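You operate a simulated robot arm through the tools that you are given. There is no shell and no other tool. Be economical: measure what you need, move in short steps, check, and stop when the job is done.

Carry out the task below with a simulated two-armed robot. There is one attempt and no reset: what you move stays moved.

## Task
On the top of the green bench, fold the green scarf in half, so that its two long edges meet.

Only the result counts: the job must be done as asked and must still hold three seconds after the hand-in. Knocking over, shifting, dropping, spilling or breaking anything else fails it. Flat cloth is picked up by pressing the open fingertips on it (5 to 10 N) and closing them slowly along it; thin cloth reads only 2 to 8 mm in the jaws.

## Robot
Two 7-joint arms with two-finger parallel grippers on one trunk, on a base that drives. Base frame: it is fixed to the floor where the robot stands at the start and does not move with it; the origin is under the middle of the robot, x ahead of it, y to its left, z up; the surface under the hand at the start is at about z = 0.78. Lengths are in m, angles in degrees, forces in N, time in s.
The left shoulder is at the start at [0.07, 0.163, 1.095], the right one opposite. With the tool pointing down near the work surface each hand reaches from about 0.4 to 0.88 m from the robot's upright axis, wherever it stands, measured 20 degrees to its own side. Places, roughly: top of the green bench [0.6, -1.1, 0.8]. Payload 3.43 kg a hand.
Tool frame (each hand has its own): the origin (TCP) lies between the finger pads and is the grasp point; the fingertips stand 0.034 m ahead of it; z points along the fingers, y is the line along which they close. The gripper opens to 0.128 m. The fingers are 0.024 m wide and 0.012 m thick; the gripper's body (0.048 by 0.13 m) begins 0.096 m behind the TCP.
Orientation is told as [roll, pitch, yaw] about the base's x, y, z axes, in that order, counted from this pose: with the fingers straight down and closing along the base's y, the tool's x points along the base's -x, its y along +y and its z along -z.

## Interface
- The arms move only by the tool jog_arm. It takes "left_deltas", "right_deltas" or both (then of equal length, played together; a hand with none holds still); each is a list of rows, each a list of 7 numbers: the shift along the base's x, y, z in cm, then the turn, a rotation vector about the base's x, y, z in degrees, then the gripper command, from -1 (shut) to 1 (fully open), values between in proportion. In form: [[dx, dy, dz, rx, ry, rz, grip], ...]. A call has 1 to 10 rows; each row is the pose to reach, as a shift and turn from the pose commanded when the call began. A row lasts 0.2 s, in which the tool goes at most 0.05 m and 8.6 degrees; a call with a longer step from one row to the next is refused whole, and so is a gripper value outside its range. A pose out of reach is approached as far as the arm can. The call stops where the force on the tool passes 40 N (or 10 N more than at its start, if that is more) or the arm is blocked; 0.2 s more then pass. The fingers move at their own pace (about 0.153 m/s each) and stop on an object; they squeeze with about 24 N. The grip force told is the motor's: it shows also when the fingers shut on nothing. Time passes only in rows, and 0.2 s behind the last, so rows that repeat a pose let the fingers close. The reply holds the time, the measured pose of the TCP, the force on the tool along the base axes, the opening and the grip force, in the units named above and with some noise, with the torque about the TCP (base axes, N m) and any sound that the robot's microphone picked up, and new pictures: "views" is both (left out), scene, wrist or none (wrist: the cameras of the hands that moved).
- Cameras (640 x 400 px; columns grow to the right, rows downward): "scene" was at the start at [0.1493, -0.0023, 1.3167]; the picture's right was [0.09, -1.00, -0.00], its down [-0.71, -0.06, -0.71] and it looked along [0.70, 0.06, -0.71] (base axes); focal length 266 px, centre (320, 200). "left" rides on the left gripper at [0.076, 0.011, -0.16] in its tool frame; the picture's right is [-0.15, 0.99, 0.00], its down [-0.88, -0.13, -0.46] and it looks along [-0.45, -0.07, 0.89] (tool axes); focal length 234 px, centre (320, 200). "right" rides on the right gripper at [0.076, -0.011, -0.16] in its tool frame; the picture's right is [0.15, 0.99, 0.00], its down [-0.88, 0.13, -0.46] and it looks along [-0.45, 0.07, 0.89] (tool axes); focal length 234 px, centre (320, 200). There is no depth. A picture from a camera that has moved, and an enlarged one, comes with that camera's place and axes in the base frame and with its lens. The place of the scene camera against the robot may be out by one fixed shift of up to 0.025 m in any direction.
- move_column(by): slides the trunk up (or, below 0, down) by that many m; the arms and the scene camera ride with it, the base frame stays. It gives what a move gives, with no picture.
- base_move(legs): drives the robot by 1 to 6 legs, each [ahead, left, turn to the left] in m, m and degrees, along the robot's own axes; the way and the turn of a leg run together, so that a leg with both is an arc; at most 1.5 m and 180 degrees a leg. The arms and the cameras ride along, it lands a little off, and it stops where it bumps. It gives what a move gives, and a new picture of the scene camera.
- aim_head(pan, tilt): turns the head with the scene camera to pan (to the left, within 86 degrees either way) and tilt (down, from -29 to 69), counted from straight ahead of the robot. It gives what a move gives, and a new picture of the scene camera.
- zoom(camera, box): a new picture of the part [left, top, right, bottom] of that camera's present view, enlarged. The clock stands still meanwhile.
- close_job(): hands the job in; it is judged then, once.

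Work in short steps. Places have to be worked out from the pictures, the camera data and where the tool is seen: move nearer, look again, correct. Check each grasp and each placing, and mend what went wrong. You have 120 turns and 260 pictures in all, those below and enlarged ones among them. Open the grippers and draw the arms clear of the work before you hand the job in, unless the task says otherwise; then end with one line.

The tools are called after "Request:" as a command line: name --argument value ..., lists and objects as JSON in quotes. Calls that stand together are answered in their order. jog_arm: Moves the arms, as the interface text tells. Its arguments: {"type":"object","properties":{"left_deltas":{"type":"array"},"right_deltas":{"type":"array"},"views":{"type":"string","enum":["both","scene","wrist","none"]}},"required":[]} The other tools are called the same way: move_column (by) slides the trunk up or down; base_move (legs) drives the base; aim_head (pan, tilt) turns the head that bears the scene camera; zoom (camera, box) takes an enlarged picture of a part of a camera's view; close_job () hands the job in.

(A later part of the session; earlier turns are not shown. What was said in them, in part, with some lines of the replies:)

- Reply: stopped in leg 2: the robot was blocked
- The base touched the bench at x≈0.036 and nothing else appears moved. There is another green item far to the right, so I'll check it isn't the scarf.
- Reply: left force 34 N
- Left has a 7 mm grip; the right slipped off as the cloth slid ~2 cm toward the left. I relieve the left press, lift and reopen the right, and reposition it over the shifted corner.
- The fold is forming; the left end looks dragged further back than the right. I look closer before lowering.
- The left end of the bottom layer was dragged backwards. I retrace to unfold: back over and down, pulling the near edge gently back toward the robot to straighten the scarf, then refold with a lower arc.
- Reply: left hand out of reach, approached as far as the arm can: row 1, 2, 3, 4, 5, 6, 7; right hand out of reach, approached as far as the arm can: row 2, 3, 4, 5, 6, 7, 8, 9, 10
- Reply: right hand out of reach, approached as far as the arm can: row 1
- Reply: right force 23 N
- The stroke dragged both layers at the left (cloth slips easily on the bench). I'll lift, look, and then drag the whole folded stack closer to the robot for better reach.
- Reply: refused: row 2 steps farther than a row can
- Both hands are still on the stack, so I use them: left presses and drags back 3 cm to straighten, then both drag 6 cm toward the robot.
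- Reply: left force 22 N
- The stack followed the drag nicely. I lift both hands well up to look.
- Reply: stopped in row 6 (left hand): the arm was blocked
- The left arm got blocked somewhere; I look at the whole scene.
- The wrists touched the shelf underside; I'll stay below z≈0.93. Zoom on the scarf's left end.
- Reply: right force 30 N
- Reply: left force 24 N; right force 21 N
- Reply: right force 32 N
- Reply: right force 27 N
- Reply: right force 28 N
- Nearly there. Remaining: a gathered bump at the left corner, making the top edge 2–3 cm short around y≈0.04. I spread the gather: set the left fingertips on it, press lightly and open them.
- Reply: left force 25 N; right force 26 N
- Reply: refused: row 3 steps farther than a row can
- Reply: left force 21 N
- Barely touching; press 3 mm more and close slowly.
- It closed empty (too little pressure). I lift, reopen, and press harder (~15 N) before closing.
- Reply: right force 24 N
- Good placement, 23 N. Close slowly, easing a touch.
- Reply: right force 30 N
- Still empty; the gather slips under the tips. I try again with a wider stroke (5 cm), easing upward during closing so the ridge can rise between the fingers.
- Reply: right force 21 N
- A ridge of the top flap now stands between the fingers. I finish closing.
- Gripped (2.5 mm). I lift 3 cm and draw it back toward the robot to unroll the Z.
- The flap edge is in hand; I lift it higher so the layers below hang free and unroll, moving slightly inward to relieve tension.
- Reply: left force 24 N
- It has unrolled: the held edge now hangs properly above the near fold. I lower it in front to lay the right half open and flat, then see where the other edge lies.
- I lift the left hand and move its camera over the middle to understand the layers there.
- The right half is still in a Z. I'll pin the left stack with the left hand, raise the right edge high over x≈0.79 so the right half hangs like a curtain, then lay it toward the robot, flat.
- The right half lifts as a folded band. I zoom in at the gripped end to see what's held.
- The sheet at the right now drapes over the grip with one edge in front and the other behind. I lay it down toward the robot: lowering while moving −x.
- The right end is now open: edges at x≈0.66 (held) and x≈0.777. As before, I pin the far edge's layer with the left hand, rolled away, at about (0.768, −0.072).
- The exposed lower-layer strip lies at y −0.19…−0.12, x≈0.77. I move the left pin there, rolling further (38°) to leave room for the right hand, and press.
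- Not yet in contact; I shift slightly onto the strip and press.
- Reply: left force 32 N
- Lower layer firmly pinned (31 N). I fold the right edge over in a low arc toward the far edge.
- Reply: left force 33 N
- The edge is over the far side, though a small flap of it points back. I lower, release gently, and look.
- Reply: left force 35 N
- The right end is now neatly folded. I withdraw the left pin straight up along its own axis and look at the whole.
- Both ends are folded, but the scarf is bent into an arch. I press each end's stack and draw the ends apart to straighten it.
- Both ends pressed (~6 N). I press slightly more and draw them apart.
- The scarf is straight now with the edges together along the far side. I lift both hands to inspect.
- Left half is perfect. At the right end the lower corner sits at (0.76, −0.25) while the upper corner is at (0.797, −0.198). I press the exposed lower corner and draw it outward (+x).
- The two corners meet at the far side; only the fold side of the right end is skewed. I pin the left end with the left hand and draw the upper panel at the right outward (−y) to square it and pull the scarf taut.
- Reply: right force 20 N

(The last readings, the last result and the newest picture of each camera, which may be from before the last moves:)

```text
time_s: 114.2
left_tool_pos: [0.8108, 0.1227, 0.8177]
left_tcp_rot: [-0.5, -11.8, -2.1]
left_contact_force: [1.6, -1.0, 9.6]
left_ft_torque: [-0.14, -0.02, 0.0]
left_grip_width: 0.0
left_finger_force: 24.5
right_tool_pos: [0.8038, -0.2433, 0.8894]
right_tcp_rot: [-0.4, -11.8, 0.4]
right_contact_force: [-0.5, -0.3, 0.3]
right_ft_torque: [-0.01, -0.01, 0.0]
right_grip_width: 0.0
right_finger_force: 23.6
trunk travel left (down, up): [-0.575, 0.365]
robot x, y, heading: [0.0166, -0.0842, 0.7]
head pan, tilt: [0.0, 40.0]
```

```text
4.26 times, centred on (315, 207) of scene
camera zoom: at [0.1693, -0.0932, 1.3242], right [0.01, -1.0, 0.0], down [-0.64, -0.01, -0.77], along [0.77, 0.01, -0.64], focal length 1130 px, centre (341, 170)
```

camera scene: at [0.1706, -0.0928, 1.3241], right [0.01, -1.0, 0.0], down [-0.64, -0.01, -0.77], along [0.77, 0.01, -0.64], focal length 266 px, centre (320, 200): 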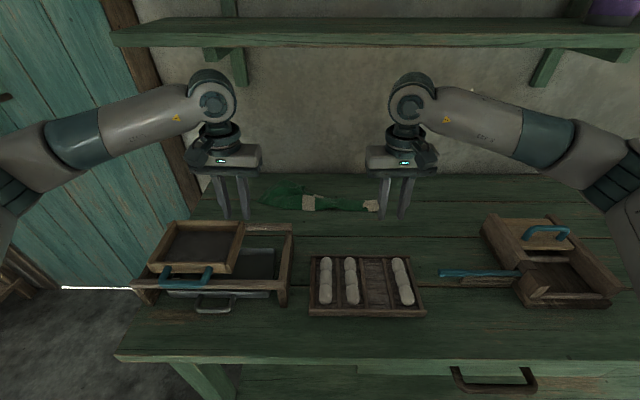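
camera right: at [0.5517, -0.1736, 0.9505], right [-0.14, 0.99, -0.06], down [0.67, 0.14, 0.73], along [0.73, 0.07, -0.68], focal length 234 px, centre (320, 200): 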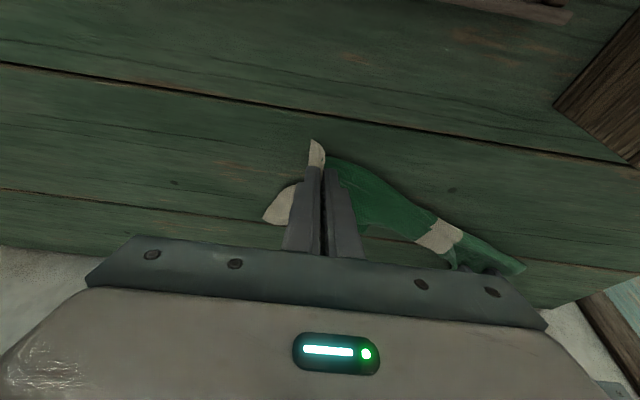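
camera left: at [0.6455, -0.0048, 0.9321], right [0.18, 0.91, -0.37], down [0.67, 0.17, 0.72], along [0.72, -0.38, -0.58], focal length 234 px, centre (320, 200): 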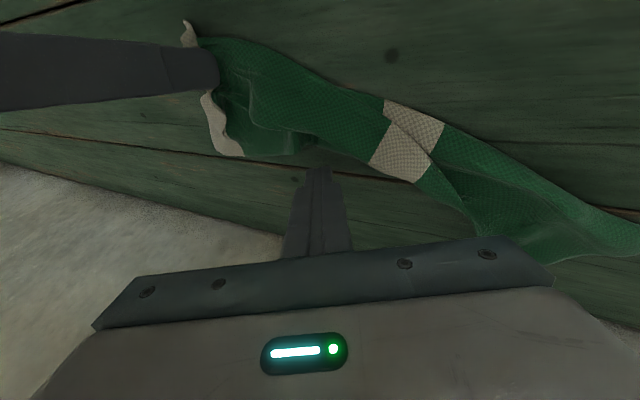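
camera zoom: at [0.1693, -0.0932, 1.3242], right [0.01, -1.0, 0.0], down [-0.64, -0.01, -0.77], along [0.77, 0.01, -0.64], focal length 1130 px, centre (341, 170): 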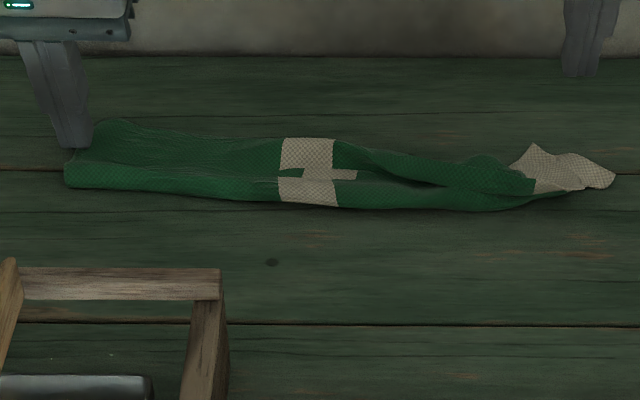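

The middle-right still shows an overlapping ridge. One close look there.

Request:
zoom --camera "right" --box '[320, 70, 496, 180]'

```text
3.64 times, centred on (408, 125) of right
camera zoom: at [0.6963, -0.2547, 1.0312], right [-0.15, 0.99, -0.04], down [0.77, 0.14, 0.63], along [0.62, 0.06, -0.78], focal length 852 px, centre (0, 473)
```

zoom: 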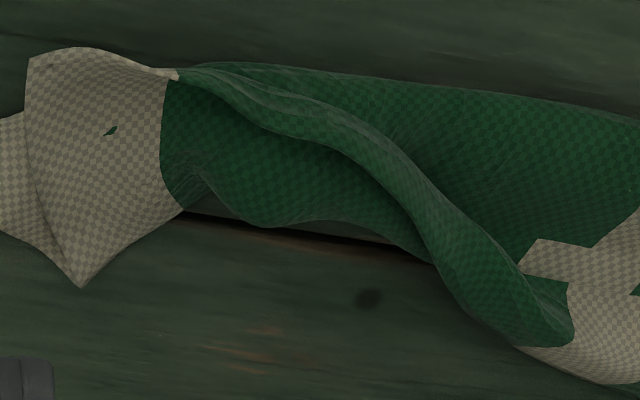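

I now understand: at the right the free edge E1 has slid back to the near side (x≈0.75, y −0.25…−0.21), because I drew that end toward −x. I'll grip E1 there again and carry it over to the far side; left keeps its pin.

Request:
jog_arm --right_deltas '[[-2, 1, -2, 0, -4, 0, -0.6], [-4, 2.1, -4, 0, -8, 0, -0.28], [-4.8, 2.1, -6, 0, -8, 0, -0.28], [-4.8, 2.1, -7, 0, -8, 0, -0.28], [-4.8, 2.1, -7.5, 0, -8, 0, -0.28], [-4.8, 2.1, -7.5, 0, -8, 0, -0.28]]' --views "none"

Request:
zoom --camera "right" --box '[240, 100, 440, 225]'

```text
time_s: 115.7
left_tool_pos: [0.8093, 0.1237, 0.8171]
left_tcp_rot: [-0.3, -11.7, -2.0]
left_contact_force: [1.2, -0.1, 6.5]
left_ft_torque: [-0.07, -0.04, 0.01]
left_grip_width: 0.0
left_finger_force: 24.0
right_tool_pos: [0.7559, -0.2215, 0.8188]
right_tcp_rot: [-0.4, -20.2, 0.4]
right_contact_force: [-0.1, -0.8, 13.9]
right_ft_torque: [0.35, -0.07, 0.0]
right_grip_width: 0.046
right_finger_force: 0.1
trunk travel left (down, up): [-0.575, 0.365]
robot x, y, heading: [0.0204, -0.0841, 0.5]
head pan, tilt: [0.0, 40.0]
```

```text
3.20 times, centred on (340, 162) of right
camera zoom: at [0.629, -0.233, 0.9424], right [-0.14, 0.99, -0.06], down [0.67, 0.14, 0.73], along [0.73, 0.07, -0.68], focal length 749 px, centre (256, 320)
```

zoom: 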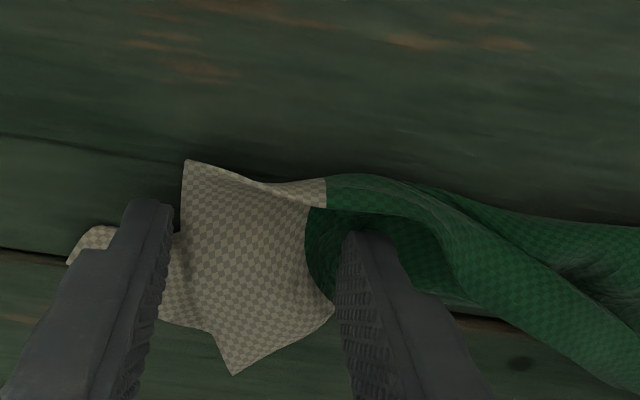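

The flap stands well between the fingers. I close slowly, easing up.

Request:
jog_arm --right_deltas '[[0, 0, 0, 0, 0, 0, -0.38], [0, 0, 0, 0, 0, 0, -0.48], [0, 0, 0, 0, 0, 0, -0.58], [0, 0, 0, 0, 0, 0, -0.68], [0, 0, 0.05, 0, 0, 0, -0.76], [0, 0, 0.1, 0, 0, 0, -0.84], [0, 0, 0.1, 0, 0, 0, -0.92], [0, 0, 0.1, 0, 0, 0, -1], [0, 0, 0.1, 0, 0, 0, -1]]' --views "none"

Request:
zoom --camera "right" --box '[240, 100, 440, 225]'

```text
time_s: 117.7
left_tool_pos: [0.8097, 0.1234, 0.8182]
left_tcp_rot: [-0.4, -11.8, -2.1]
left_contact_force: [-0.7, -0.3, -0.7]
left_ft_torque: [-0.02, -0.03, -0.03]
left_grip_width: 0.0
left_finger_force: 24.1
right_tool_pos: [0.755, -0.2218, 0.8189]
right_tcp_rot: [-0.5, -20.0, 0.5]
right_contact_force: [-1.3, 0.7, 19.5]
right_ft_torque: [0.12, 0.05, 0.01]
right_grip_width: 0.0029
right_finger_force: 23.8
trunk travel left (down, up): [-0.575, 0.365]
robot x, y, heading: [0.0163, -0.0824, 0.5]
head pan, tilt: [0.0, 40.0]
```

```text
3.20 times, centred on (340, 162) of right
camera zoom: at [0.6283, -0.2327, 0.9424], right [-0.14, 0.99, -0.06], down [0.67, 0.14, 0.73], along [0.73, 0.07, -0.68], focal length 749 px, centre (256, 320)
```

zoom: 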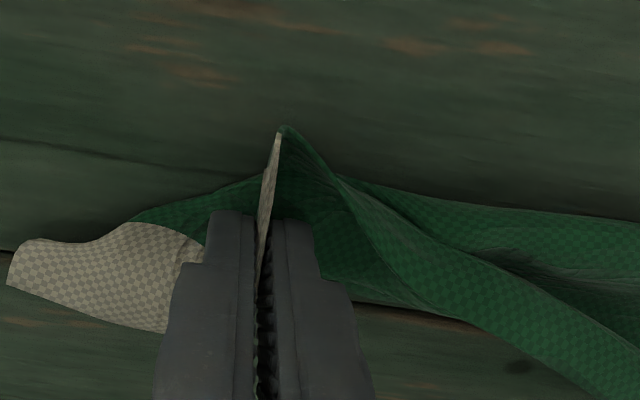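

Gripped (2.9 mm). I lift it 9 cm to see how the layers hang.

Request:
jog_arm --right_deltas '[[0, 0, 2, 0, 0, 0, -1], [0, 0.3, 4, 0, 0, 0, -1], [0.5, 0.6, 6.5, 0, 0, 0, -1], [1, 1, 9, 0, 0, 0, -1], [1, 1, 9, 0, 0, 0, -1]]' --views "none"

Request:
zoom --camera "scene" --box '[240, 150, 390, 244]'

Request:
zoom --camera "right" --box '[200, 60, 520, 260]'

```text
time_s: 118.8
left_tool_pos: [0.8114, 0.1226, 0.8151]
left_tcp_rot: [-0.4, -11.7, -2.1]
left_contact_force: [0.6, -0.3, 0.1]
left_ft_torque: [0.02, -0.01, -0.01]
left_grip_width: 0.0
left_finger_force: 24.1
right_tool_pos: [0.7662, -0.2124, 0.9055]
right_tcp_rot: [-0.5, -19.9, 0.4]
right_contact_force: [0.6, 0.0, -0.6]
right_ft_torque: [0.02, 0.0, 0.0]
right_grip_width: 0.0029
right_finger_force: 24.3
trunk travel left (down, up): [-0.575, 0.365]
robot x, y, heading: [0.0154, -0.0846, 0.4]
head pan, tilt: [0.0, 40.0]
```

```text
4.26 times, centred on (315, 197) of scene
camera zoom: at [0.1707, -0.0932, 1.3241], right [0.01, -1.0, 0.0], down [-0.64, -0.01, -0.77], along [0.77, 0.01, -0.64], focal length 1130 px, centre (341, 213)
```

zoom: 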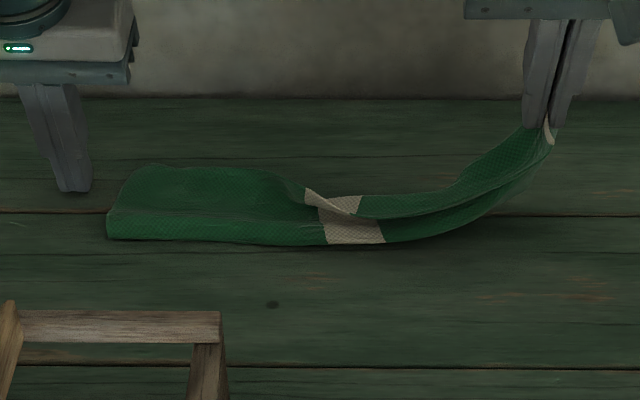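

```text
2.00 times, centred on (360, 160) of right
camera zoom: at [0.6405, -0.2232, 1.0304], right [-0.14, 0.99, -0.06], down [0.67, 0.14, 0.73], along [0.73, 0.07, -0.69], focal length 468 px, centre (240, 280)
```

zoom: 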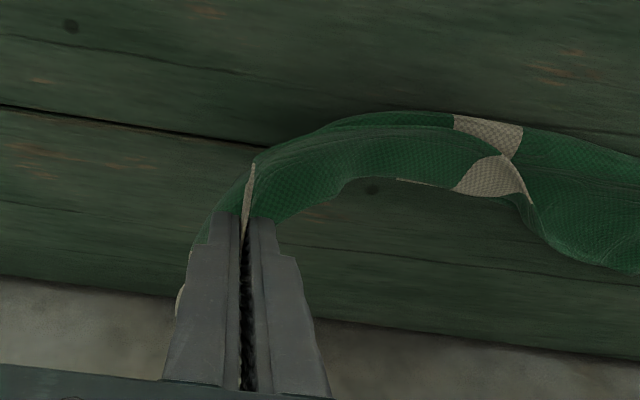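

Now the ribbon looks consistent (near fold on the near side). I lay the end down by lowering while moving +x, so the held edge ends on the far side and the rest trails toward the robot.

Request:
jog_arm --right_deltas '[[-1, -0.5, -2, 0, 0, 0, -1], [-1.5, -1, -4, 0, 0, 0, -1], [-1, -1.5, -5.5, 0, 3, 0, -1], [0.5, -1.8, -6.2, 0, 6, 0, -1], [2, -2, -6.6, 0, 10, 0, -1], [3.5, -2, -6.9, 0, 14, 0, -1], [4.8, -2, -7.1, 0, 18, 0, -1], [5.2, -2, -7.4, 0, 20, 0, -1], [5.2, -2, -7.4, 0, 20, 0, -1]]' --views "none"

Request:
zoom --camera "scene" --box '[240, 150, 390, 244]'

Request:
zoom --camera "right" --box '[200, 40, 520, 240]'

```text
time_s: 120.8
left_tool_pos: [0.81, 0.1221, 0.816]
left_tcp_rot: [-0.5, -11.7, -2.2]
left_contact_force: [-0.5, -0.7, 0.0]
left_ft_torque: [-0.02, -0.01, -0.02]
left_grip_width: 0.0
left_finger_force: 23.9
right_tool_pos: [0.818, -0.2325, 0.8322]
right_tcp_rot: [-0.4, 0.2, 0.4]
right_contact_force: [0.7, -0.7, 0.1]
right_ft_torque: [-0.05, 0.0, 0.03]
right_grip_width: 0.0027
right_finger_force: 24.0
trunk travel left (down, up): [-0.575, 0.365]
robot x, y, heading: [0.0148, -0.0828, 0.3]
head pan, tilt: [0.0, 40.0]
```

```text
4.26 times, centred on (315, 197) of scene
camera zoom: at [0.1703, -0.093, 1.3241], right [0.01, -1.0, 0.0], down [-0.64, -0.01, -0.77], along [0.77, 0.01, -0.64], focal length 1130 px, centre (341, 213)
```

zoom: 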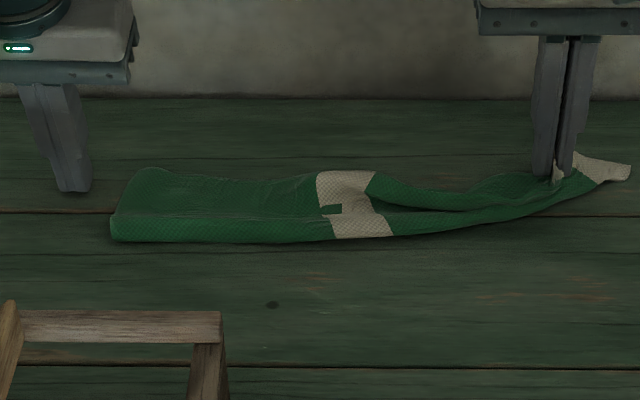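

```text
2.00 times, centred on (360, 140) of right
camera zoom: at [0.742, -0.2432, 0.9919], right [-0.15, 0.99, 0.0], down [0.88, 0.14, 0.45], along [0.45, 0.07, -0.89], focal length 468 px, centre (240, 320)
```

zoom: 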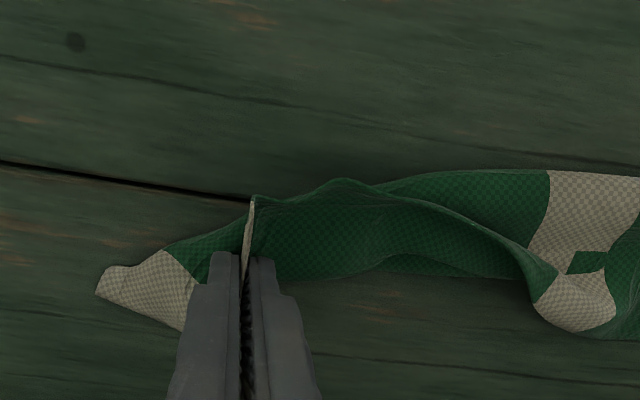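

I see the held edge E1 is still the one standing on the near side of the grip. I'll redo the sequence properly: pin the left stack, hang the right end high, lay it flat toward the robot while keeping it stretched in −y.

Request:
jog_arm --left_deltas '[[0, 0, 2, 0, 0, 0, -1], [-0.5, -2, 3, 0, 0, 0, -1], [-1, -5, 3, 0, 0, 0, -0.6], [-1, -6, 1, 0, 0, 0, -0.53], [-1, -6, 0.2, 0, 0, 0, -0.53], [-1, -6, -0.1, 0, 0, 0, -0.53], [-1, -6, -0.1, 0, 0, 0, -0.53], [-1, -6, -0.1, 0, 0, 0, -0.53], [-1, -6, -0.1, 0, 0, 0, -0.53]]' --right_deltas '[[0, 0, 0, 0, 0, 0, -1], [0, 0, 0, 0, 0, 0, -1], [0, 0, 0, 0, 0, 0, -1], [0, 0, 0, 0, 0, 0, -1], [0, 0, 0, 0, 0, 0, -1], [-0.5, 0, 3, 0, -5, 0, -1], [-1, 0.5, 6, 0, -10, 0, -1], [-1.5, 0.5, 9, 0, -15, 0, -1], [-2, 0.5, 11.3, 0, -20, 0, -1]]' --views "none"

Request:
zoom --camera "scene" --box '[240, 130, 400, 230]'

```text
time_s: 122.8
left_tool_pos: [0.8006, 0.0627, 0.818]
left_tcp_rot: [-0.5, -11.9, -2.1]
left_contact_force: [1.6, -1.7, 17.5]
left_ft_torque: [0.03, -0.01, 0.01]
left_grip_width: 0.0303
left_finger_force: 0.3
right_tool_pos: [0.7966, -0.2266, 0.9468]
right_tcp_rot: [-0.4, -20.1, 0.4]
right_contact_force: [-0.3, 1.2, -0.4]
right_ft_torque: [0.01, -0.02, 0.02]
right_grip_width: 0.0025
right_finger_force: 24.3
trunk travel left (down, up): [-0.575, 0.365]
robot x, y, heading: [0.0176, -0.0854, 0.8]
head pan, tilt: [0.0, 40.0]
```

```text
4.00 times, centred on (320, 180) of scene
camera zoom: at [0.1681, -0.0934, 1.3245], right [0.01, -1.0, 0.0], down [-0.64, -0.01, -0.77], along [0.77, 0.01, -0.64], focal length 1062 px, centre (320, 280)
```

zoom: 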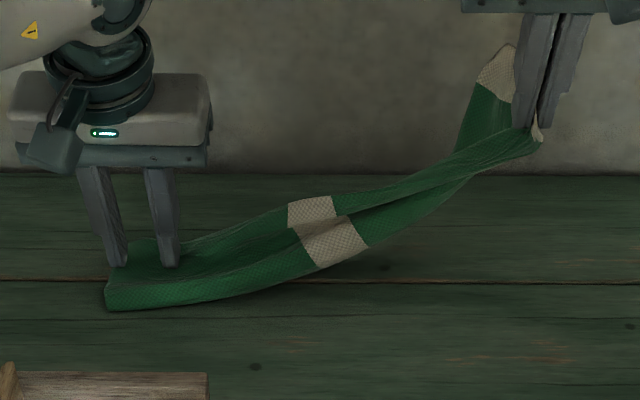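

I lay it down toward the robot, stretching −y.

Request:
jog_arm --right_deltas '[[0, -1, -3, 0, 0, 0, -1], [-1, -2, -5.5, 0, 0, 0, -1], [-3, -2.8, -7.5, 0, 0, 0, -1], [-5, -3.2, -9, 0, 0, 0, -1], [-7, -3.4, -10, 0, 0, 0, -1], [-9, -3.4, -11, 0, 0, 0, -1], [-11, -3.4, -11.8, 0, 0, 0, -1], [-12, -3.4, -12.1, 0, 0, 0, -1], [-12, -3.4, -12.1, 0, 0, 0, -1]]' --views "none"

Request:
zoom --camera "scene" --box '[240, 140, 400, 240]'

Request:
zoom --camera "right" --box '[200, 80, 520, 280]'

```text
time_s: 124.8
left_tool_pos: [0.7993, 0.0611, 0.8174]
left_tcp_rot: [-0.6, -11.7, -2.2]
left_contact_force: [-6.6, -14.6, 25.6]
left_ft_torque: [-0.61, 0.35, -0.03]
left_grip_width: 0.0301
left_finger_force: 0.1
right_tool_pos: [0.6756, -0.26, 0.8279]
right_tcp_rot: [-0.3, -20.2, 0.5]
right_contact_force: [7.5, 18.9, 0.1]
right_ft_torque: [0.74, -0.31, -0.08]
right_grip_width: 0.0048
right_finger_force: 24.3
trunk travel left (down, up): [-0.575, 0.365]
robot x, y, heading: [0.0174, -0.0847, 0.3]
head pan, tilt: [0.0, 40.0]
```

```text
4.00 times, centred on (320, 190) of scene
camera zoom: at [0.1671, -0.0929, 1.3246], right [0.01, -1.0, 0.0], down [-0.64, -0.01, -0.77], along [0.77, 0.01, -0.64], focal length 1062 px, centre (320, 240)
```

zoom: 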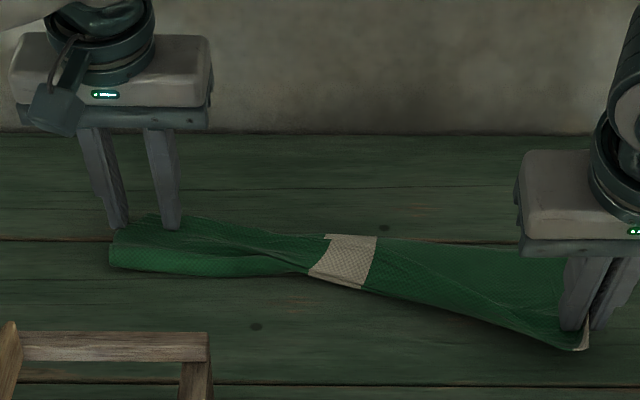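

```text
2.00 times, centred on (360, 180) of right
camera zoom: at [0.5498, -0.2715, 0.9509], right [-0.14, 0.99, -0.06], down [0.67, 0.14, 0.73], along [0.73, 0.07, -0.68], focal length 468 px, centre (240, 240)
```

zoom: 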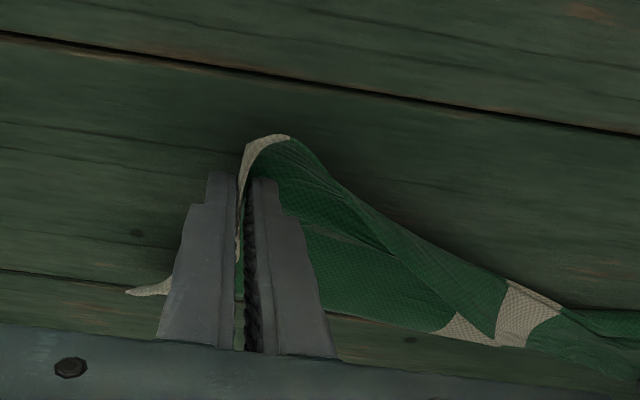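

Now the right half is fully open and taut: E1 held near, E2 along x≈0.79. I ease tension slightly and bring the left hand, rolled 39°, to pin the far half at about (0.768, −0.17).

Request:
jog_arm --left_deltas '[[0, 0, 0, 0, 0, 0, -0.53], [0, 0, 2.5, 0, 0, 0, -0.8], [-0.5, -3, 5, -8, -2, 0, -1], [-1, -7, 5.5, -16, -4, 0, -1], [-2, -11.5, 5.5, -24, -6, 0, -1], [-3, -16, 5.5, -32, -8, 0, -1], [-3.1, -20, 5, -39, -8, 0, -1], [-3.1, -22, 3, -39, -8, 0, -1], [-3.1, -22, 0.5, -39, -8, 0, -1], [-3.1, -22, -0.4, -39, -8, 0, -1]]' --right_deltas '[[0, 0.3, 0, 0, 0, 0, -1], [0, 0.5, 0, 0, 0, 0, -1], [0, 0.5, 0, 0, 0, 0, -1], [0, 0.5, 0, 0, 0, 0, -1], [0, 0.5, 0, 0, 0, 0, -1], [0, 0.5, 0, 0, 0, 0, -1], [0, 0.5, 0, 0, 0, 0, -1], [0, 0.5, 0, 0, 0, 0, -1], [0, 0.5, 0, 0, 0, 0, -1], [0, 0.5, 0, 0, 0, 0, -1]]' --views "none"

Request:
zoom --camera "left" --box '[60, 40, 460, 290]'

```text
time_s: 127.0
left_tool_pos: [0.7697, -0.1577, 0.8149]
left_tcp_rot: [-41.5, -18.0, 8.7]
left_contact_force: [1.4, 2.2, 16.8]
left_ft_torque: [-0.16, -0.09, 0.05]
left_grip_width: 0.0
left_finger_force: 23.7
right_tool_pos: [0.6758, -0.2555, 0.8263]
right_tcp_rot: [-0.5, -19.9, 0.5]
right_contact_force: [0.0, -0.3, -0.1]
right_ft_torque: [-0.02, -0.03, -0.01]
right_grip_width: 0.0027
right_finger_force: 23.9
trunk travel left (down, up): [-0.575, 0.365]
robot x, y, heading: [0.0169, -0.0855, 0.5]
head pan, tilt: [0.0, 40.0]
```

```text
1.60 times, centred on (260, 165) of left
camera zoom: at [0.6468, -0.0607, 0.8985], right [0.23, 0.78, -0.58], down [0.66, 0.31, 0.68], along [0.71, -0.54, -0.45], focal length 375 px, centre (416, 256)
```

zoom: 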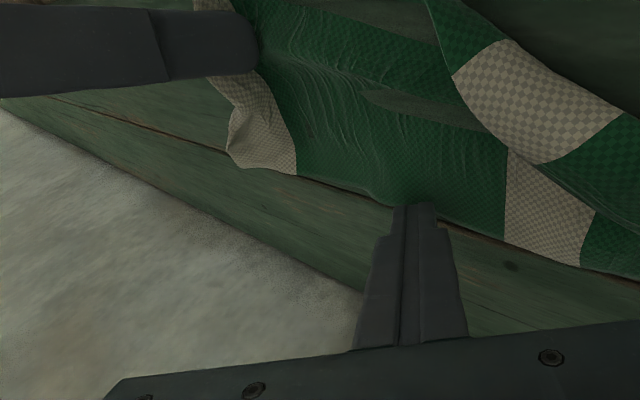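

Excellent: flat, single layer, and pinned at E2 (17 N). The right grip is ~2.5 cm in from the edge; I release and re-grip right at the edge so no flap remains.

Request:
jog_arm --right_deltas '[[0, 0, -0.5, 0, 0, 0, -1], [0, 0, -0.6, 0, 0, 0, -0.85], [0, 0, -0.6, 0, 0, 0, -0.7], [0, 0, -0.6, 0, 0, 0, -0.5], [0, 0, 1, 0, 0, 0, -0.5], [-1, 0, 3, 0, 0, 0, -0.5], [-1, 0, 3, 0, 0, 0, -0.5]]' --views "none"

Request:
zoom --camera "right" --box '[200, 60, 520, 260]'

```text
time_s: 128.7
left_tool_pos: [0.7676, -0.1562, 0.8144]
left_tcp_rot: [-41.5, -18.0, 8.8]
left_contact_force: [3.8, 1.0, 29.1]
left_ft_torque: [-0.43, -0.19, 0.06]
left_grip_width: 0.0
left_finger_force: 24.0
right_tool_pos: [0.6659, -0.2546, 0.8568]
right_tcp_rot: [-0.5, -19.9, 0.5]
right_contact_force: [-0.4, -0.7, -0.3]
right_ft_torque: [0.0, 0.01, -0.03]
right_grip_width: 0.0319
right_finger_force: 0.0
trunk travel left (down, up): [-0.575, 0.365]
robot x, y, heading: [0.0182, -0.0849, 0.5]
head pan, tilt: [0.0, 40.0]
```

```text
2.00 times, centred on (360, 160) of right
camera zoom: at [0.54, -0.2661, 0.9806], right [-0.14, 0.99, -0.06], down [0.67, 0.14, 0.73], along [0.73, 0.07, -0.68], focal length 468 px, centre (240, 280)
```

zoom: 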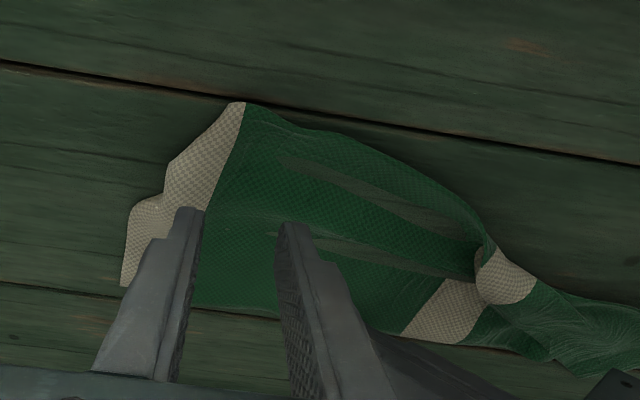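

The right half lies beautifully flat: E1 at x≈0.64, E2 at x≈0.79. I pinch E1 right at the edge near y −0.237.

Request:
jog_arm --right_deltas '[[-1, 1, -1, 0, 0, 0, -0.5], [-1.9, 1.8, -2.5, 0, 0, 0, -0.5], [-1.9, 1.8, -3.5, 0, 0, 0, -0.5], [-1.9, 1.8, -4.2, 0, 0, 0, -0.45], [-1.9, 1.8, -4.4, 0, 0, 0, -0.45], [-1.9, 1.8, -4.4, 0, 0, 0, -0.45]]' --views "none"

Request:
zoom --camera "right" --box '[240, 100, 440, 225]'

```text
time_s: 130.2
left_tool_pos: [0.7674, -0.1588, 0.8145]
left_tcp_rot: [-41.5, -18.0, 8.7]
left_contact_force: [0.3, -0.9, 14.0]
left_ft_torque: [-0.25, -0.04, 0.04]
left_grip_width: 0.0
left_finger_force: 23.8
right_tool_pos: [0.6507, -0.2369, 0.8162]
right_tcp_rot: [-0.4, -20.8, 0.4]
right_contact_force: [-1.7, -0.4, 18.2]
right_ft_torque: [-0.36, 0.03, -0.04]
right_grip_width: 0.0356
right_finger_force: 0.0
trunk travel left (down, up): [-0.575, 0.365]
robot x, y, heading: [0.0187, -0.0852, 0.5]
head pan, tilt: [0.0, 40.0]
stopped in row 6 (right hand): the force on the tool passed its limit at 41 N (the readings are from after the stop); the commanded pose is now the measured one
```

```text
3.20 times, centred on (340, 162) of right
camera zoom: at [0.5228, -0.248, 0.9401], right [-0.14, 0.99, -0.06], down [0.66, 0.14, 0.74], along [0.74, 0.07, -0.67], focal length 749 px, centre (256, 320)
```

zoom: 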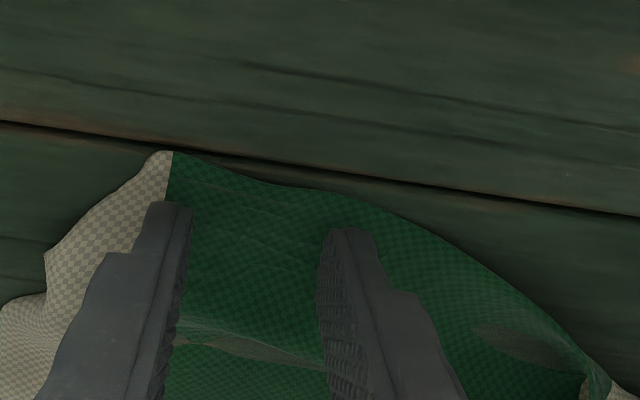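

Contact is ~1.2 cm inside the edge; I shift back 6 mm, press again (~15 N) and close slowly.

Request:
jog_arm --right_deltas '[[0, 0, 0.6, 0, 0, 0, -0.45], [-0.7, 0, 0.5, 0, 0, 0, -0.45], [-0.7, 0, 0.02, 0, 0, 0, -0.45], [-0.7, 0, 0.02, 0, 0, 0, -0.54], [-0.7, 0, 0.02, 0, 0, 0, -0.63], [-0.7, 0, 0.02, 0, 0, 0, -0.72], [-0.7, 0, 0.05, 0, 0, 0, -0.81], [-0.7, 0, 0.05, 0, 0, 0, -0.9], [-0.7, 0, 0.1, 0, 0, 0, -1], [-0.7, 0, 0.1, 0, 0, 0, -1]]' --views "none"

Request:
zoom --camera "right" --box '[240, 100, 440, 225]'

```text
time_s: 132.4
left_tool_pos: [0.7666, -0.1571, 0.8142]
left_tcp_rot: [-41.4, -18.1, 8.9]
left_contact_force: [4.0, -3.1, 25.2]
left_ft_torque: [-0.41, -0.2, 0.04]
left_grip_width: 0.0
left_finger_force: 24.0
right_tool_pos: [0.6412, -0.2369, 0.8177]
right_tcp_rot: [-0.4, -20.4, 0.3]
right_contact_force: [3.4, -1.3, 24.6]
right_ft_torque: [-0.22, -0.16, 0.0]
right_grip_width: 0.0023
right_finger_force: 23.7
trunk travel left (down, up): [-0.575, 0.365]
robot x, y, heading: [0.0208, -0.0849, 0.8]
head pan, tilt: [0.0, 40.0]
```

```text
3.20 times, centred on (340, 162) of right
camera zoom: at [0.5142, -0.2483, 0.9405], right [-0.14, 0.99, -0.06], down [0.66, 0.14, 0.73], along [0.73, 0.07, -0.68], focal length 749 px, centre (256, 320)
```

zoom: 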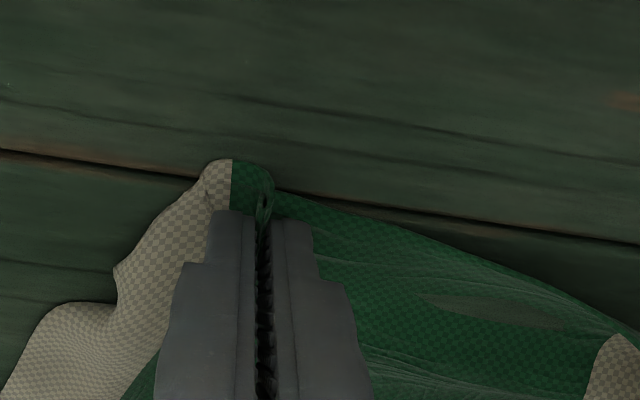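

Gripped right at the edge (2.3 mm). Now fold it over in a low arc to the far edge at x≈0.79, with E2 pinned.

Request:
jog_arm --right_deltas '[[0.5, 0, 1.5, 0, 0, 0, -1], [2.2, 0, 3.5, 0, 2, 0, -1], [4.7, -0.1, 4.8, 0, 5, 0, -1], [7.4, -0.2, 5.1, 0, 9, 0, -1], [10.2, -0.4, 4.9, 0, 13, 0, -1], [12.6, -0.6, 4.0, 0, 17, 0, -1], [14.4, -0.8, 2.8, 0, 21, 0, -1], [15.6, -0.8, 1.5, 0, 25, 0, -1], [15.6, -0.8, 1.5, 0, 25, 0, -1]]' --views "none"

Request:
zoom --camera "right" --box '[200, 20, 520, 220]'

Request:
zoom --camera "scene" --box '[250, 150, 410, 250]'

```text
time_s: 134.4
left_tool_pos: [0.7677, -0.1578, 0.8136]
left_tcp_rot: [-41.4, -18.0, 8.7]
left_contact_force: [-3.6, 1.9, 29.1]
left_ft_torque: [-0.35, 0.04, -0.04]
left_grip_width: 0.0
left_finger_force: 23.9
right_tool_pos: [0.796, -0.2451, 0.8315]
right_tcp_rot: [-0.1, 4.6, 0.4]
right_contact_force: [-0.4, -0.3, 0.0]
right_ft_torque: [0.02, 0.03, 0.0]
right_grip_width: 0.0024
right_finger_force: 23.8
trunk travel left (down, up): [-0.575, 0.365]
robot x, y, heading: [0.0179, -0.086, 0.4]
head pan, tilt: [0.0, 40.0]
```

```text
2.00 times, centred on (360, 120) of right
camera zoom: at [0.7336, -0.257, 0.9975], right [-0.15, 0.99, 0.01], down [0.91, 0.14, 0.38], along [0.38, 0.07, -0.92], focal length 468 px, centre (240, 360)
```

zoom: 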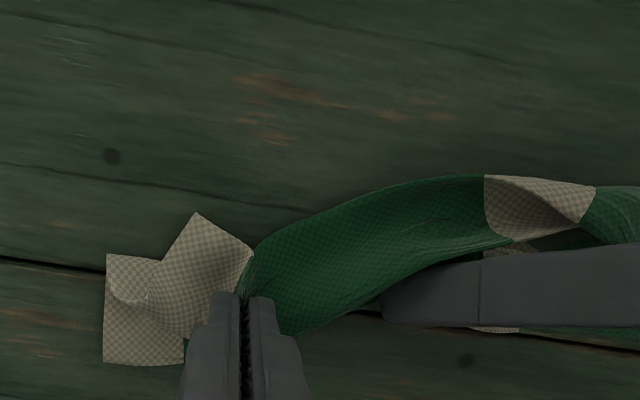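

```text
4.00 times, centred on (330, 200) of scene
camera zoom: at [0.1659, -0.0927, 1.3247], right [0.01, -1.0, 0.0], down [-0.64, -0.01, -0.77], along [0.77, 0.01, -0.64], focal length 1062 px, centre (280, 200)
```

zoom: 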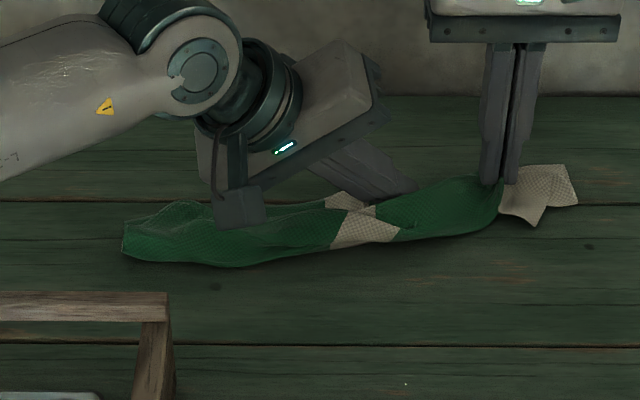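

A clean fold. I lower and release gently, then lift away.

Request:
jog_arm --right_deltas '[[0.3, -0.2, -0.6, 0, 0, 0, -1], [0.4, -0.3, -1.1, 0, 0, 0, -1], [0.4, -0.3, -1.1, 0, 0, 0, -0.92], [0.4, -0.3, -1.1, 0, 0, 0, -0.84], [0.4, -0.3, -1.1, 0, 0, 0, -0.75], [0.4, -0.3, 0.5, 0, 0, 0, -0.75], [0.4, -0.5, 3.5, 0, -6, 0, -0.75], [0.4, -0.5, 6, 0, -12, 0, -0.75]]' --views "none"

Request:
zoom --camera "right" --box '[200, 20, 520, 220]'

```text
time_s: 136.2
left_tool_pos: [0.7667, -0.1585, 0.8138]
left_tcp_rot: [-41.5, -18.0, 8.9]
left_contact_force: [-3.6, 1.3, 30.4]
left_ft_torque: [-0.35, -0.03, -0.02]
left_grip_width: 0.0
left_finger_force: 23.7
right_tool_pos: [0.8015, -0.2498, 0.8928]
right_tcp_rot: [-0.3, -7.5, 0.3]
right_contact_force: [-0.1, -0.3, 0.5]
right_ft_torque: [-0.04, -0.01, 0.0]
right_grip_width: 0.0162
right_finger_force: 0.0
trunk travel left (down, up): [-0.575, 0.365]
robot x, y, heading: [0.0172, -0.0842, 0.7]
head pan, tilt: [0.0, 40.0]
```

```text
2.00 times, centred on (360, 120) of right
camera zoom: at [0.7043, -0.2614, 1.0411], right [-0.15, 0.99, -0.02], down [0.81, 0.14, 0.57], along [0.56, 0.07, -0.82], focal length 468 px, centre (240, 360)
```

zoom: 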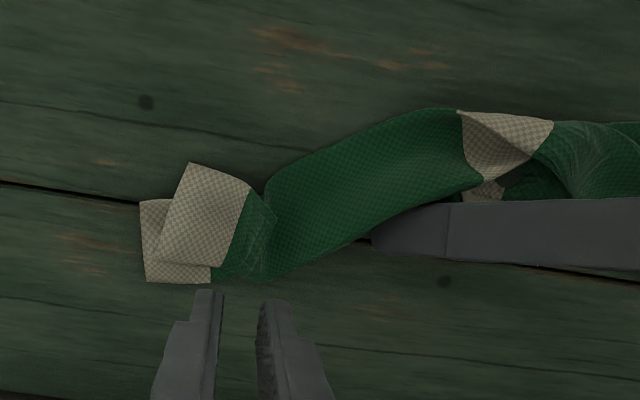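

Very neat. I withdraw the left pin along its axis and look at the whole scarf.

Request:
jog_arm --left_deltas '[[0.2, 0.6, 1, 0, 0, 0, -1], [0.3, 2.2, 3.5, 0, 0, 0, -1], [0.5, 4.5, 6, 8, 0, 0, -1], [1, 8, 7.5, 16, 0, 0, -1], [1.5, 12, 7.5, 24, 0, 0, -1], [2, 16, 7.5, 32, 0, 0, -1], [2.5, 20, 7.5, 40, 0, 0, -1], [3, 24, 7.5, 41, 8, 0, -1], [3, 27, 7.5, 41, 8, 0, -1]]' --views "none"

Request:
zoom --camera "right" --box '[240, 20, 640, 270]'

Request:
zoom --camera "left" --box '[0, 20, 400, 270]'

```text
time_s: 138.2
left_tool_pos: [0.799, 0.1146, 0.8852]
left_tcp_rot: [1.5, -11.7, -2.7]
left_contact_force: [-0.4, 1.5, -0.3]
left_ft_torque: [-0.04, 0.0, -0.01]
left_grip_width: 0.0002
left_finger_force: 24.2
right_tool_pos: [0.8023, -0.2495, 0.8893]
right_tcp_rot: [-0.3, -7.3, 0.4]
right_contact_force: [0.2, 0.3, 0.3]
right_ft_torque: [0.01, 0.0, 0.01]
right_grip_width: 0.0162
right_finger_force: 0.1
trunk travel left (down, up): [-0.575, 0.365]
robot x, y, heading: [0.0166, -0.0826, 0.7]
head pan, tilt: [0.0, 40.0]
```

```text
1.60 times, centred on (440, 145) of right
camera zoom: at [0.7072, -0.2606, 1.0389], right [-0.15, 0.99, -0.02], down [0.81, 0.14, 0.56], along [0.56, 0.07, -0.83], focal length 375 px, centre (128, 288)
```

zoom: 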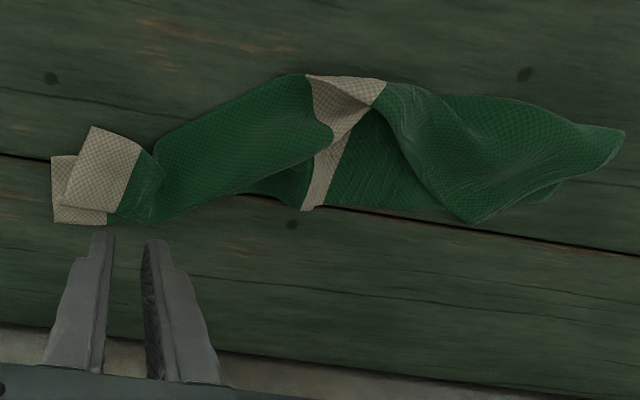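

```text
1.60 times, centred on (200, 145) of left
camera zoom: at [0.6932, 0.1261, 1.027], right [0.18, 0.98, 0.06], down [0.76, -0.18, 0.62], along [0.62, -0.07, -0.78], focal length 375 px, centre (512, 288)
```

zoom: 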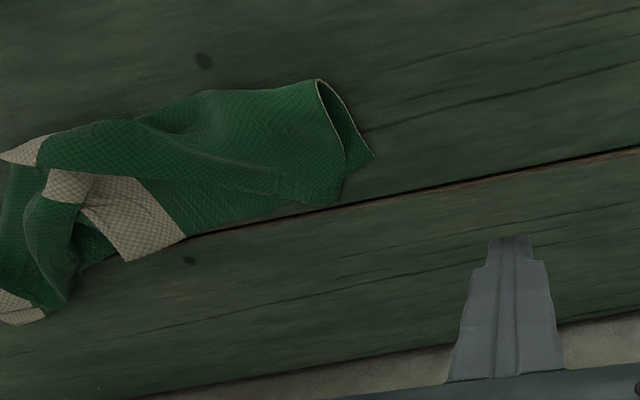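

Both halves are now folded the same way; the scarf is just compressed lengthwise (≈0.31 m instead of 0.39), making the top edge dip in the middle. I press both ends near the far edge, then draw the left end outward purely along its length.

Request:
jog_arm --left_deltas '[[-0.5, -4, 0, -1.5, 0, 0, -1], [-1, -8, 0, -1.5, 0, 0, -1], [-1.6, -11.5, -1, -1.5, 0, 0, -1], [-1.6, -12.3, -3.5, -1.5, 0, 0, -1], [-1.6, -12.3, -5.5, -1.5, 0, 0, -1], [-1.6, -12.3, -6.8, -1.5, 0, 0, -1], [-1.6, -12.3, -7.1, -1.5, 0, 0, -1], [-1.6, -12.3, -7.1, -1.5, 0, 0, -1]]' --right_deltas '[[0.5, 0.2, -1, 0, 0, 0, -0.75], [1, 0.5, -3, 0, 0, 0, -0.75], [1, 0.5, -5, 0, 0, 0, -0.75], [1, 0.5, -6.5, 0, 0, 0, -0.75], [1, 0.5, -7, 0, 0, 0, -0.75], [1, 0.5, -7.4, 0, 0, 0, -0.75], [1, 0.5, -7.5, 0, 0, 0, -0.75], [1, 0.5, -7.5, 0, 0, 0, -0.75]]' --views "none"

Request:
zoom --camera "right" --box '[240, 60, 640, 310]'

```text
time_s: 140.1
left_tool_pos: [0.7826, -0.01, 0.818]
left_tcp_rot: [-0.1, -11.8, -2.3]
left_contact_force: [1.5, 0.3, 12.5]
left_ft_torque: [0.02, -0.01, 0.03]
left_grip_width: 0.0
left_finger_force: 24.4
right_tool_pos: [0.8119, -0.245, 0.819]
right_tcp_rot: [-0.2, -7.5, 0.4]
right_contact_force: [3.1, 0.2, 15.8]
right_ft_torque: [0.03, -0.02, -0.02]
right_grip_width: 0.016
right_finger_force: 0.2
trunk travel left (down, up): [-0.575, 0.365]
robot x, y, heading: [0.014, -0.0818, 0.6]
head pan, tilt: [0.0, 40.0]
```

```text
1.60 times, centred on (440, 185) of right
camera zoom: at [0.7163, -0.2565, 0.9663], right [-0.15, 0.99, -0.02], down [0.81, 0.14, 0.57], along [0.56, 0.07, -0.82], focal length 375 px, centre (128, 224)
```

zoom: 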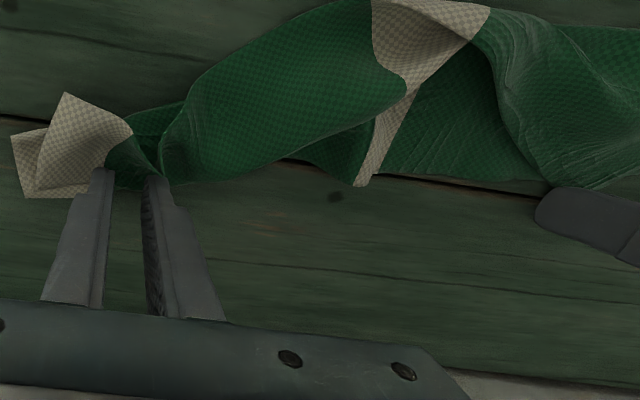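

Both pressed. I draw the left end +y by up to 8 cm.

Request:
jog_arm --left_deltas '[[0, 0.8, -0.1, 0, 0, 0, -1], [0.1, 1.6, -0.1, 0, 0, 0, -1], [0.2, 2.4, -0.1, 0, 0, 0, -1], [0.3, 3.2, -0.1, 0, 0, 0, -1], [0.4, 4, -0.1, 0, 0, 0, -1], [0.6, 4.8, -0.1, 0, 0, 0, -1], [0.8, 5.6, -0.1, 0, 0, 0, -1], [1, 6.4, -0.1, 0, 0, 0, -1], [1, 7.2, -0.1, 0, 0, 0, -1], [1, 8, -0.1, 0, 0, 0, -1]]' --views "none"

Request:
zoom --camera "left" --box '[0, 60, 400, 310]'

Request:
zoom --camera "right" --box '[240, 60, 640, 310]'

```text
time_s: 142.2
left_tool_pos: [0.7922, 0.0695, 0.8175]
left_tcp_rot: [0.1, -11.9, -2.3]
left_contact_force: [1.1, -5.0, 25.4]
left_ft_torque: [-0.27, 0.08, 0.04]
left_grip_width: 0.0
left_finger_force: 24.1
right_tool_pos: [0.8106, -0.2455, 0.8169]
right_tcp_rot: [-0.1, -7.6, 0.4]
right_contact_force: [0.7, 1.6, 15.3]
right_ft_torque: [0.08, 0.08, -0.03]
right_grip_width: 0.0163
right_finger_force: 0.3
trunk travel left (down, up): [-0.575, 0.365]
robot x, y, heading: [0.015, -0.085, 0.5]
head pan, tilt: [0.0, 40.0]
```

```text
1.60 times, centred on (200, 185) of left
camera zoom: at [0.6853, 0.0848, 0.9582], right [0.18, 0.98, 0.03], down [0.76, -0.16, 0.63], along [0.62, -0.09, -0.78], focal length 375 px, centre (512, 224)
```

zoom: 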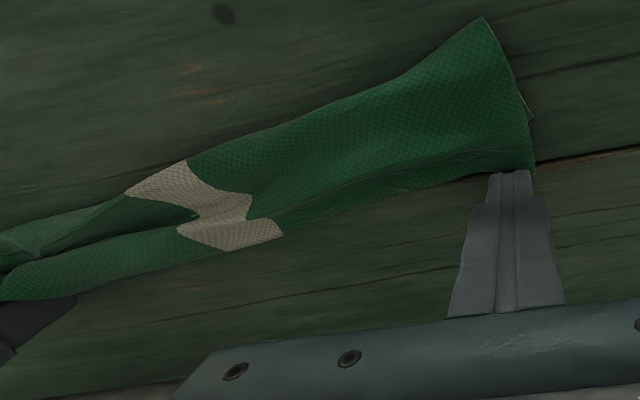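

```text
1.60 times, centred on (440, 185) of right
camera zoom: at [0.7145, -0.2572, 0.9664], right [-0.15, 0.99, -0.02], down [0.81, 0.14, 0.57], along [0.56, 0.07, -0.82], focal length 375 px, centre (128, 224)
```

zoom: 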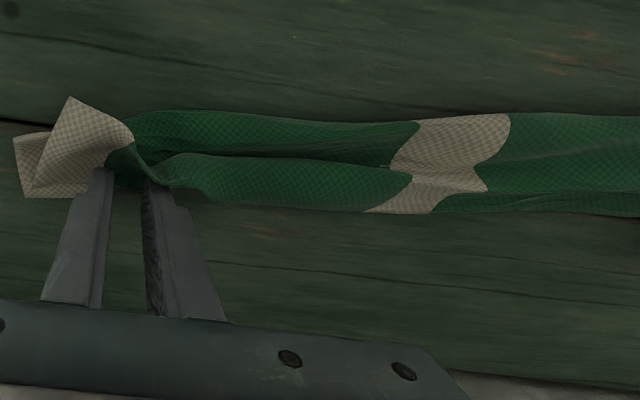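

Excellent — straight, stripe lined up, far edges together. I lift both hands and look.

Request:
jog_arm --left_deltas '[[0, -0.2, 0.5, 0, 0, 0, -1], [0, 0, 3, 0, 0, 0, -1], [0, 1, 6, 0, 0, 0, -1], [0, 2, 7, 0, 0, 0, -1]]' --right_deltas '[[0, 0.1, 0.5, 0, 0, 0, -0.75], [0, 0, 3, 0, 0, 0, -0.75], [0.5, -0.5, 6, 0, 0, 0, -0.75], [0.5, -0.5, 7, 0, 0, 0, -0.75]]' --views "none"

Request:
zoom --camera "right" --box '[240, 20, 600, 245]'

Request:
zoom --camera "left" --box '[40, 20, 400, 245]'

```text
time_s: 143.2
left_tool_pos: [0.7929, 0.0903, 0.881]
left_tcp_rot: [0.0, -11.5, -2.3]
left_contact_force: [-0.2, -0.7, 0.1]
left_ft_torque: [-0.01, 0.02, 0.02]
left_grip_width: 0.0
left_finger_force: 23.6
right_tool_pos: [0.8185, -0.2505, 0.885]
right_tcp_rot: [-0.3, -7.2, 0.2]
right_contact_force: [-0.2, 0.5, 0.1]
right_ft_torque: [0.0, 0.03, -0.03]
right_grip_width: 0.0164
right_finger_force: 0.1
trunk travel left (down, up): [-0.575, 0.365]
robot x, y, heading: [0.0194, -0.0857, 0.6]
head pan, tilt: [0.0, 40.0]
```

```text
1.78 times, centred on (420, 132) of right
camera zoom: at [0.7231, -0.2618, 1.0332], right [-0.15, 0.99, -0.02], down [0.82, 0.14, 0.56], along [0.56, 0.07, -0.83], focal length 416 px, centre (142, 320)
```

zoom: 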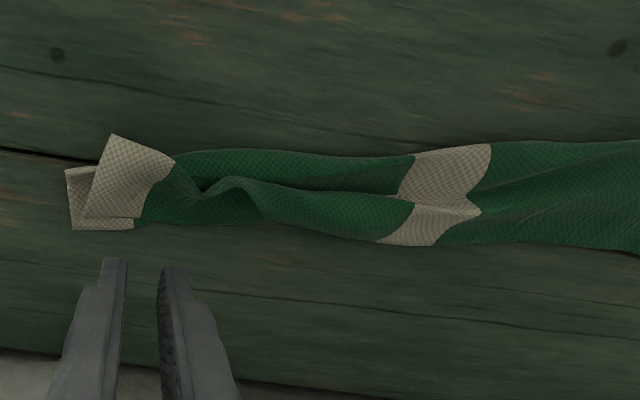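

```text
1.78 times, centred on (220, 132) of left
camera zoom: at [0.6881, 0.1055, 1.0236], right [0.18, 0.98, 0.03], down [0.77, -0.16, 0.62], along [0.62, -0.09, -0.78], focal length 416 px, centre (498, 320)
```

zoom: 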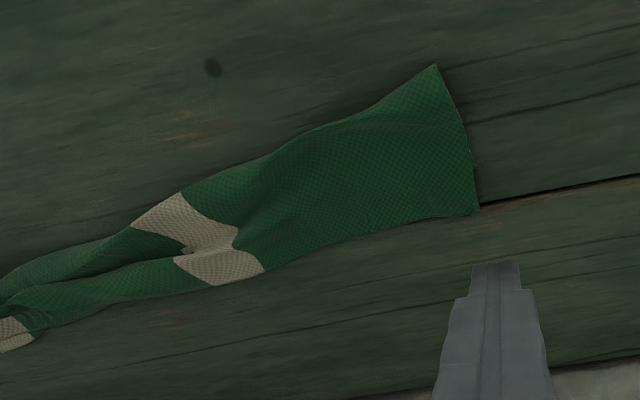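

I check the stripe and groove closely.

Request:
zoom --camera "right" --box '[380, 80, 540, 180]'

Request:
zoom --camera "right" --box '[270, 80, 430, 180]'

```text
4.00 times, centred on (460, 130) of right
camera zoom: at [0.7231, -0.2618, 1.0332], right [-0.15, 0.99, -0.02], down [0.82, 0.14, 0.56], along [0.56, 0.07, -0.83], focal length 937 px, centre (-240, 480)
```

zoom: 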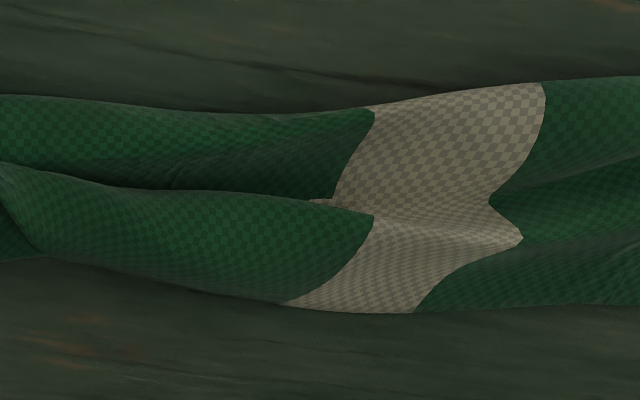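

```text
4.00 times, centred on (350, 130) of right
camera zoom: at [0.7231, -0.2618, 1.0332], right [-0.15, 0.99, -0.02], down [0.82, 0.14, 0.56], along [0.56, 0.07, -0.83], focal length 937 px, centre (200, 480)
```

zoom: 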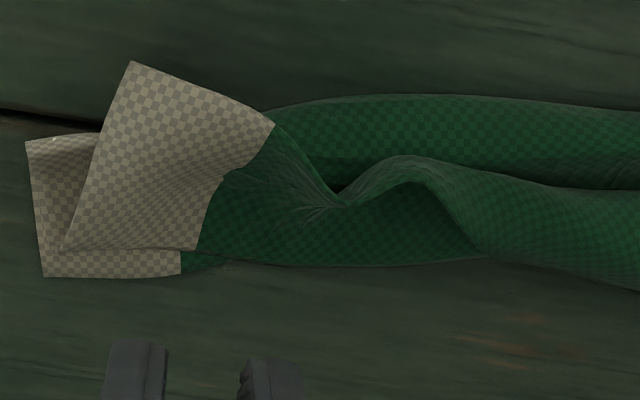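

The top sheet runs continuously from the near fold to the far boundary, where both long edges lie together (within about 1 cm) along the whole length. I open the grippers and draw both arms clear.

Request:
jog_arm --left_deltas '[[0, 1, 3, 0, 0, 0, -1], [-4, 3, 4, 0, 3, 0, -0.5], [-8, 5, 4.5, 0, 6, 0, 0], [-12, 7, 5, 0, 10, 0, 0.5], [-16, 9, 6, 0, 11, 0, 1], [-16, 9, 6, 0, 11, 0, 1]]' --right_deltas '[[0, -1, 3, 0, 0, 0, -0.75], [-4, -3, 4, 0, 3, 0, -0.5], [-8, -5, 4.5, 0, 5, 0, 0], [-12, -7, 5, 0, 7, 0, 0.5], [-16, -9, 6, 0, 7, 0, 1], [-16, -9, 6, 0, 7, 0, 1]]' --views "scene"

Request:
zoom --camera "scene" --box '[240, 150, 400, 250]'

```text
time_s: 144.7
left_tool_pos: [0.6335, 0.1787, 0.9415]
left_tcp_rot: [-0.4, -0.4, -2.3]
left_contact_force: [0.3, -0.6, -0.6]
left_ft_torque: [0.0, 0.04, 0.01]
left_grip_width: 0.1281
left_finger_force: 0.2
right_tool_pos: [0.6598, -0.3402, 0.9438]
right_tcp_rot: [-0.1, 0.0, 0.3]
right_contact_force: [0.5, -0.6, 0.0]
right_ft_torque: [-0.01, 0.02, -0.03]
right_grip_width: 0.128
right_finger_force: 0.1
trunk travel left (down, up): [-0.575, 0.365]
robot x, y, heading: [0.0191, -0.0832, 0.5]
head pan, tilt: [0.0, 40.0]
camera scene: at [0.1724, -0.0929, 1.3238], right [0.01, -1.0, 0.0], down [-0.64, -0.01, -0.76], along [0.76, 0.01, -0.64], focal length 266 px, centre (320, 200)
```

scene: 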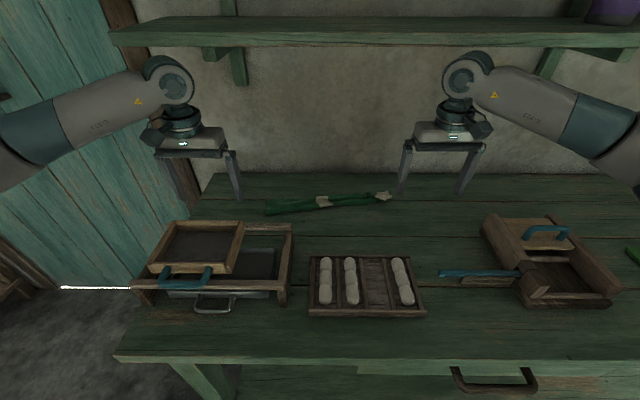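

```text
4.00 times, centred on (320, 200) of scene
camera zoom: at [0.1724, -0.0929, 1.3238], right [0.01, -1.0, 0.0], down [-0.64, -0.01, -0.76], along [0.76, 0.01, -0.64], focal length 1062 px, centre (320, 200)
```

zoom: 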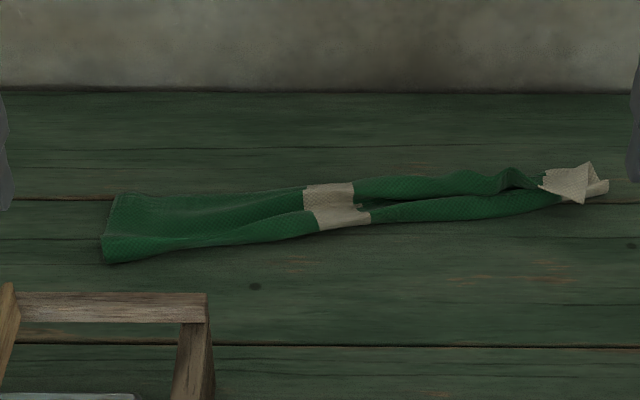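

The scarf lies folded lengthwise with its long edges together at the far side, everything else is in place, and both arms are clear with the grippers open. I hand the job in.

Request:
close_job

```text
The job is handed in.
```

I folded the green scarf in half lengthwise on the green bench and handed the job in. Its two long edges lie together at the far side, within about 1 cm by eye. The right half is rumpled and narrower than a clean fold, and I judged its edges from the camera pictures only. Nothing else on the bench appears to have moved, although the wrists bumped the underside of the shelf once and the base touched the bench at the start.
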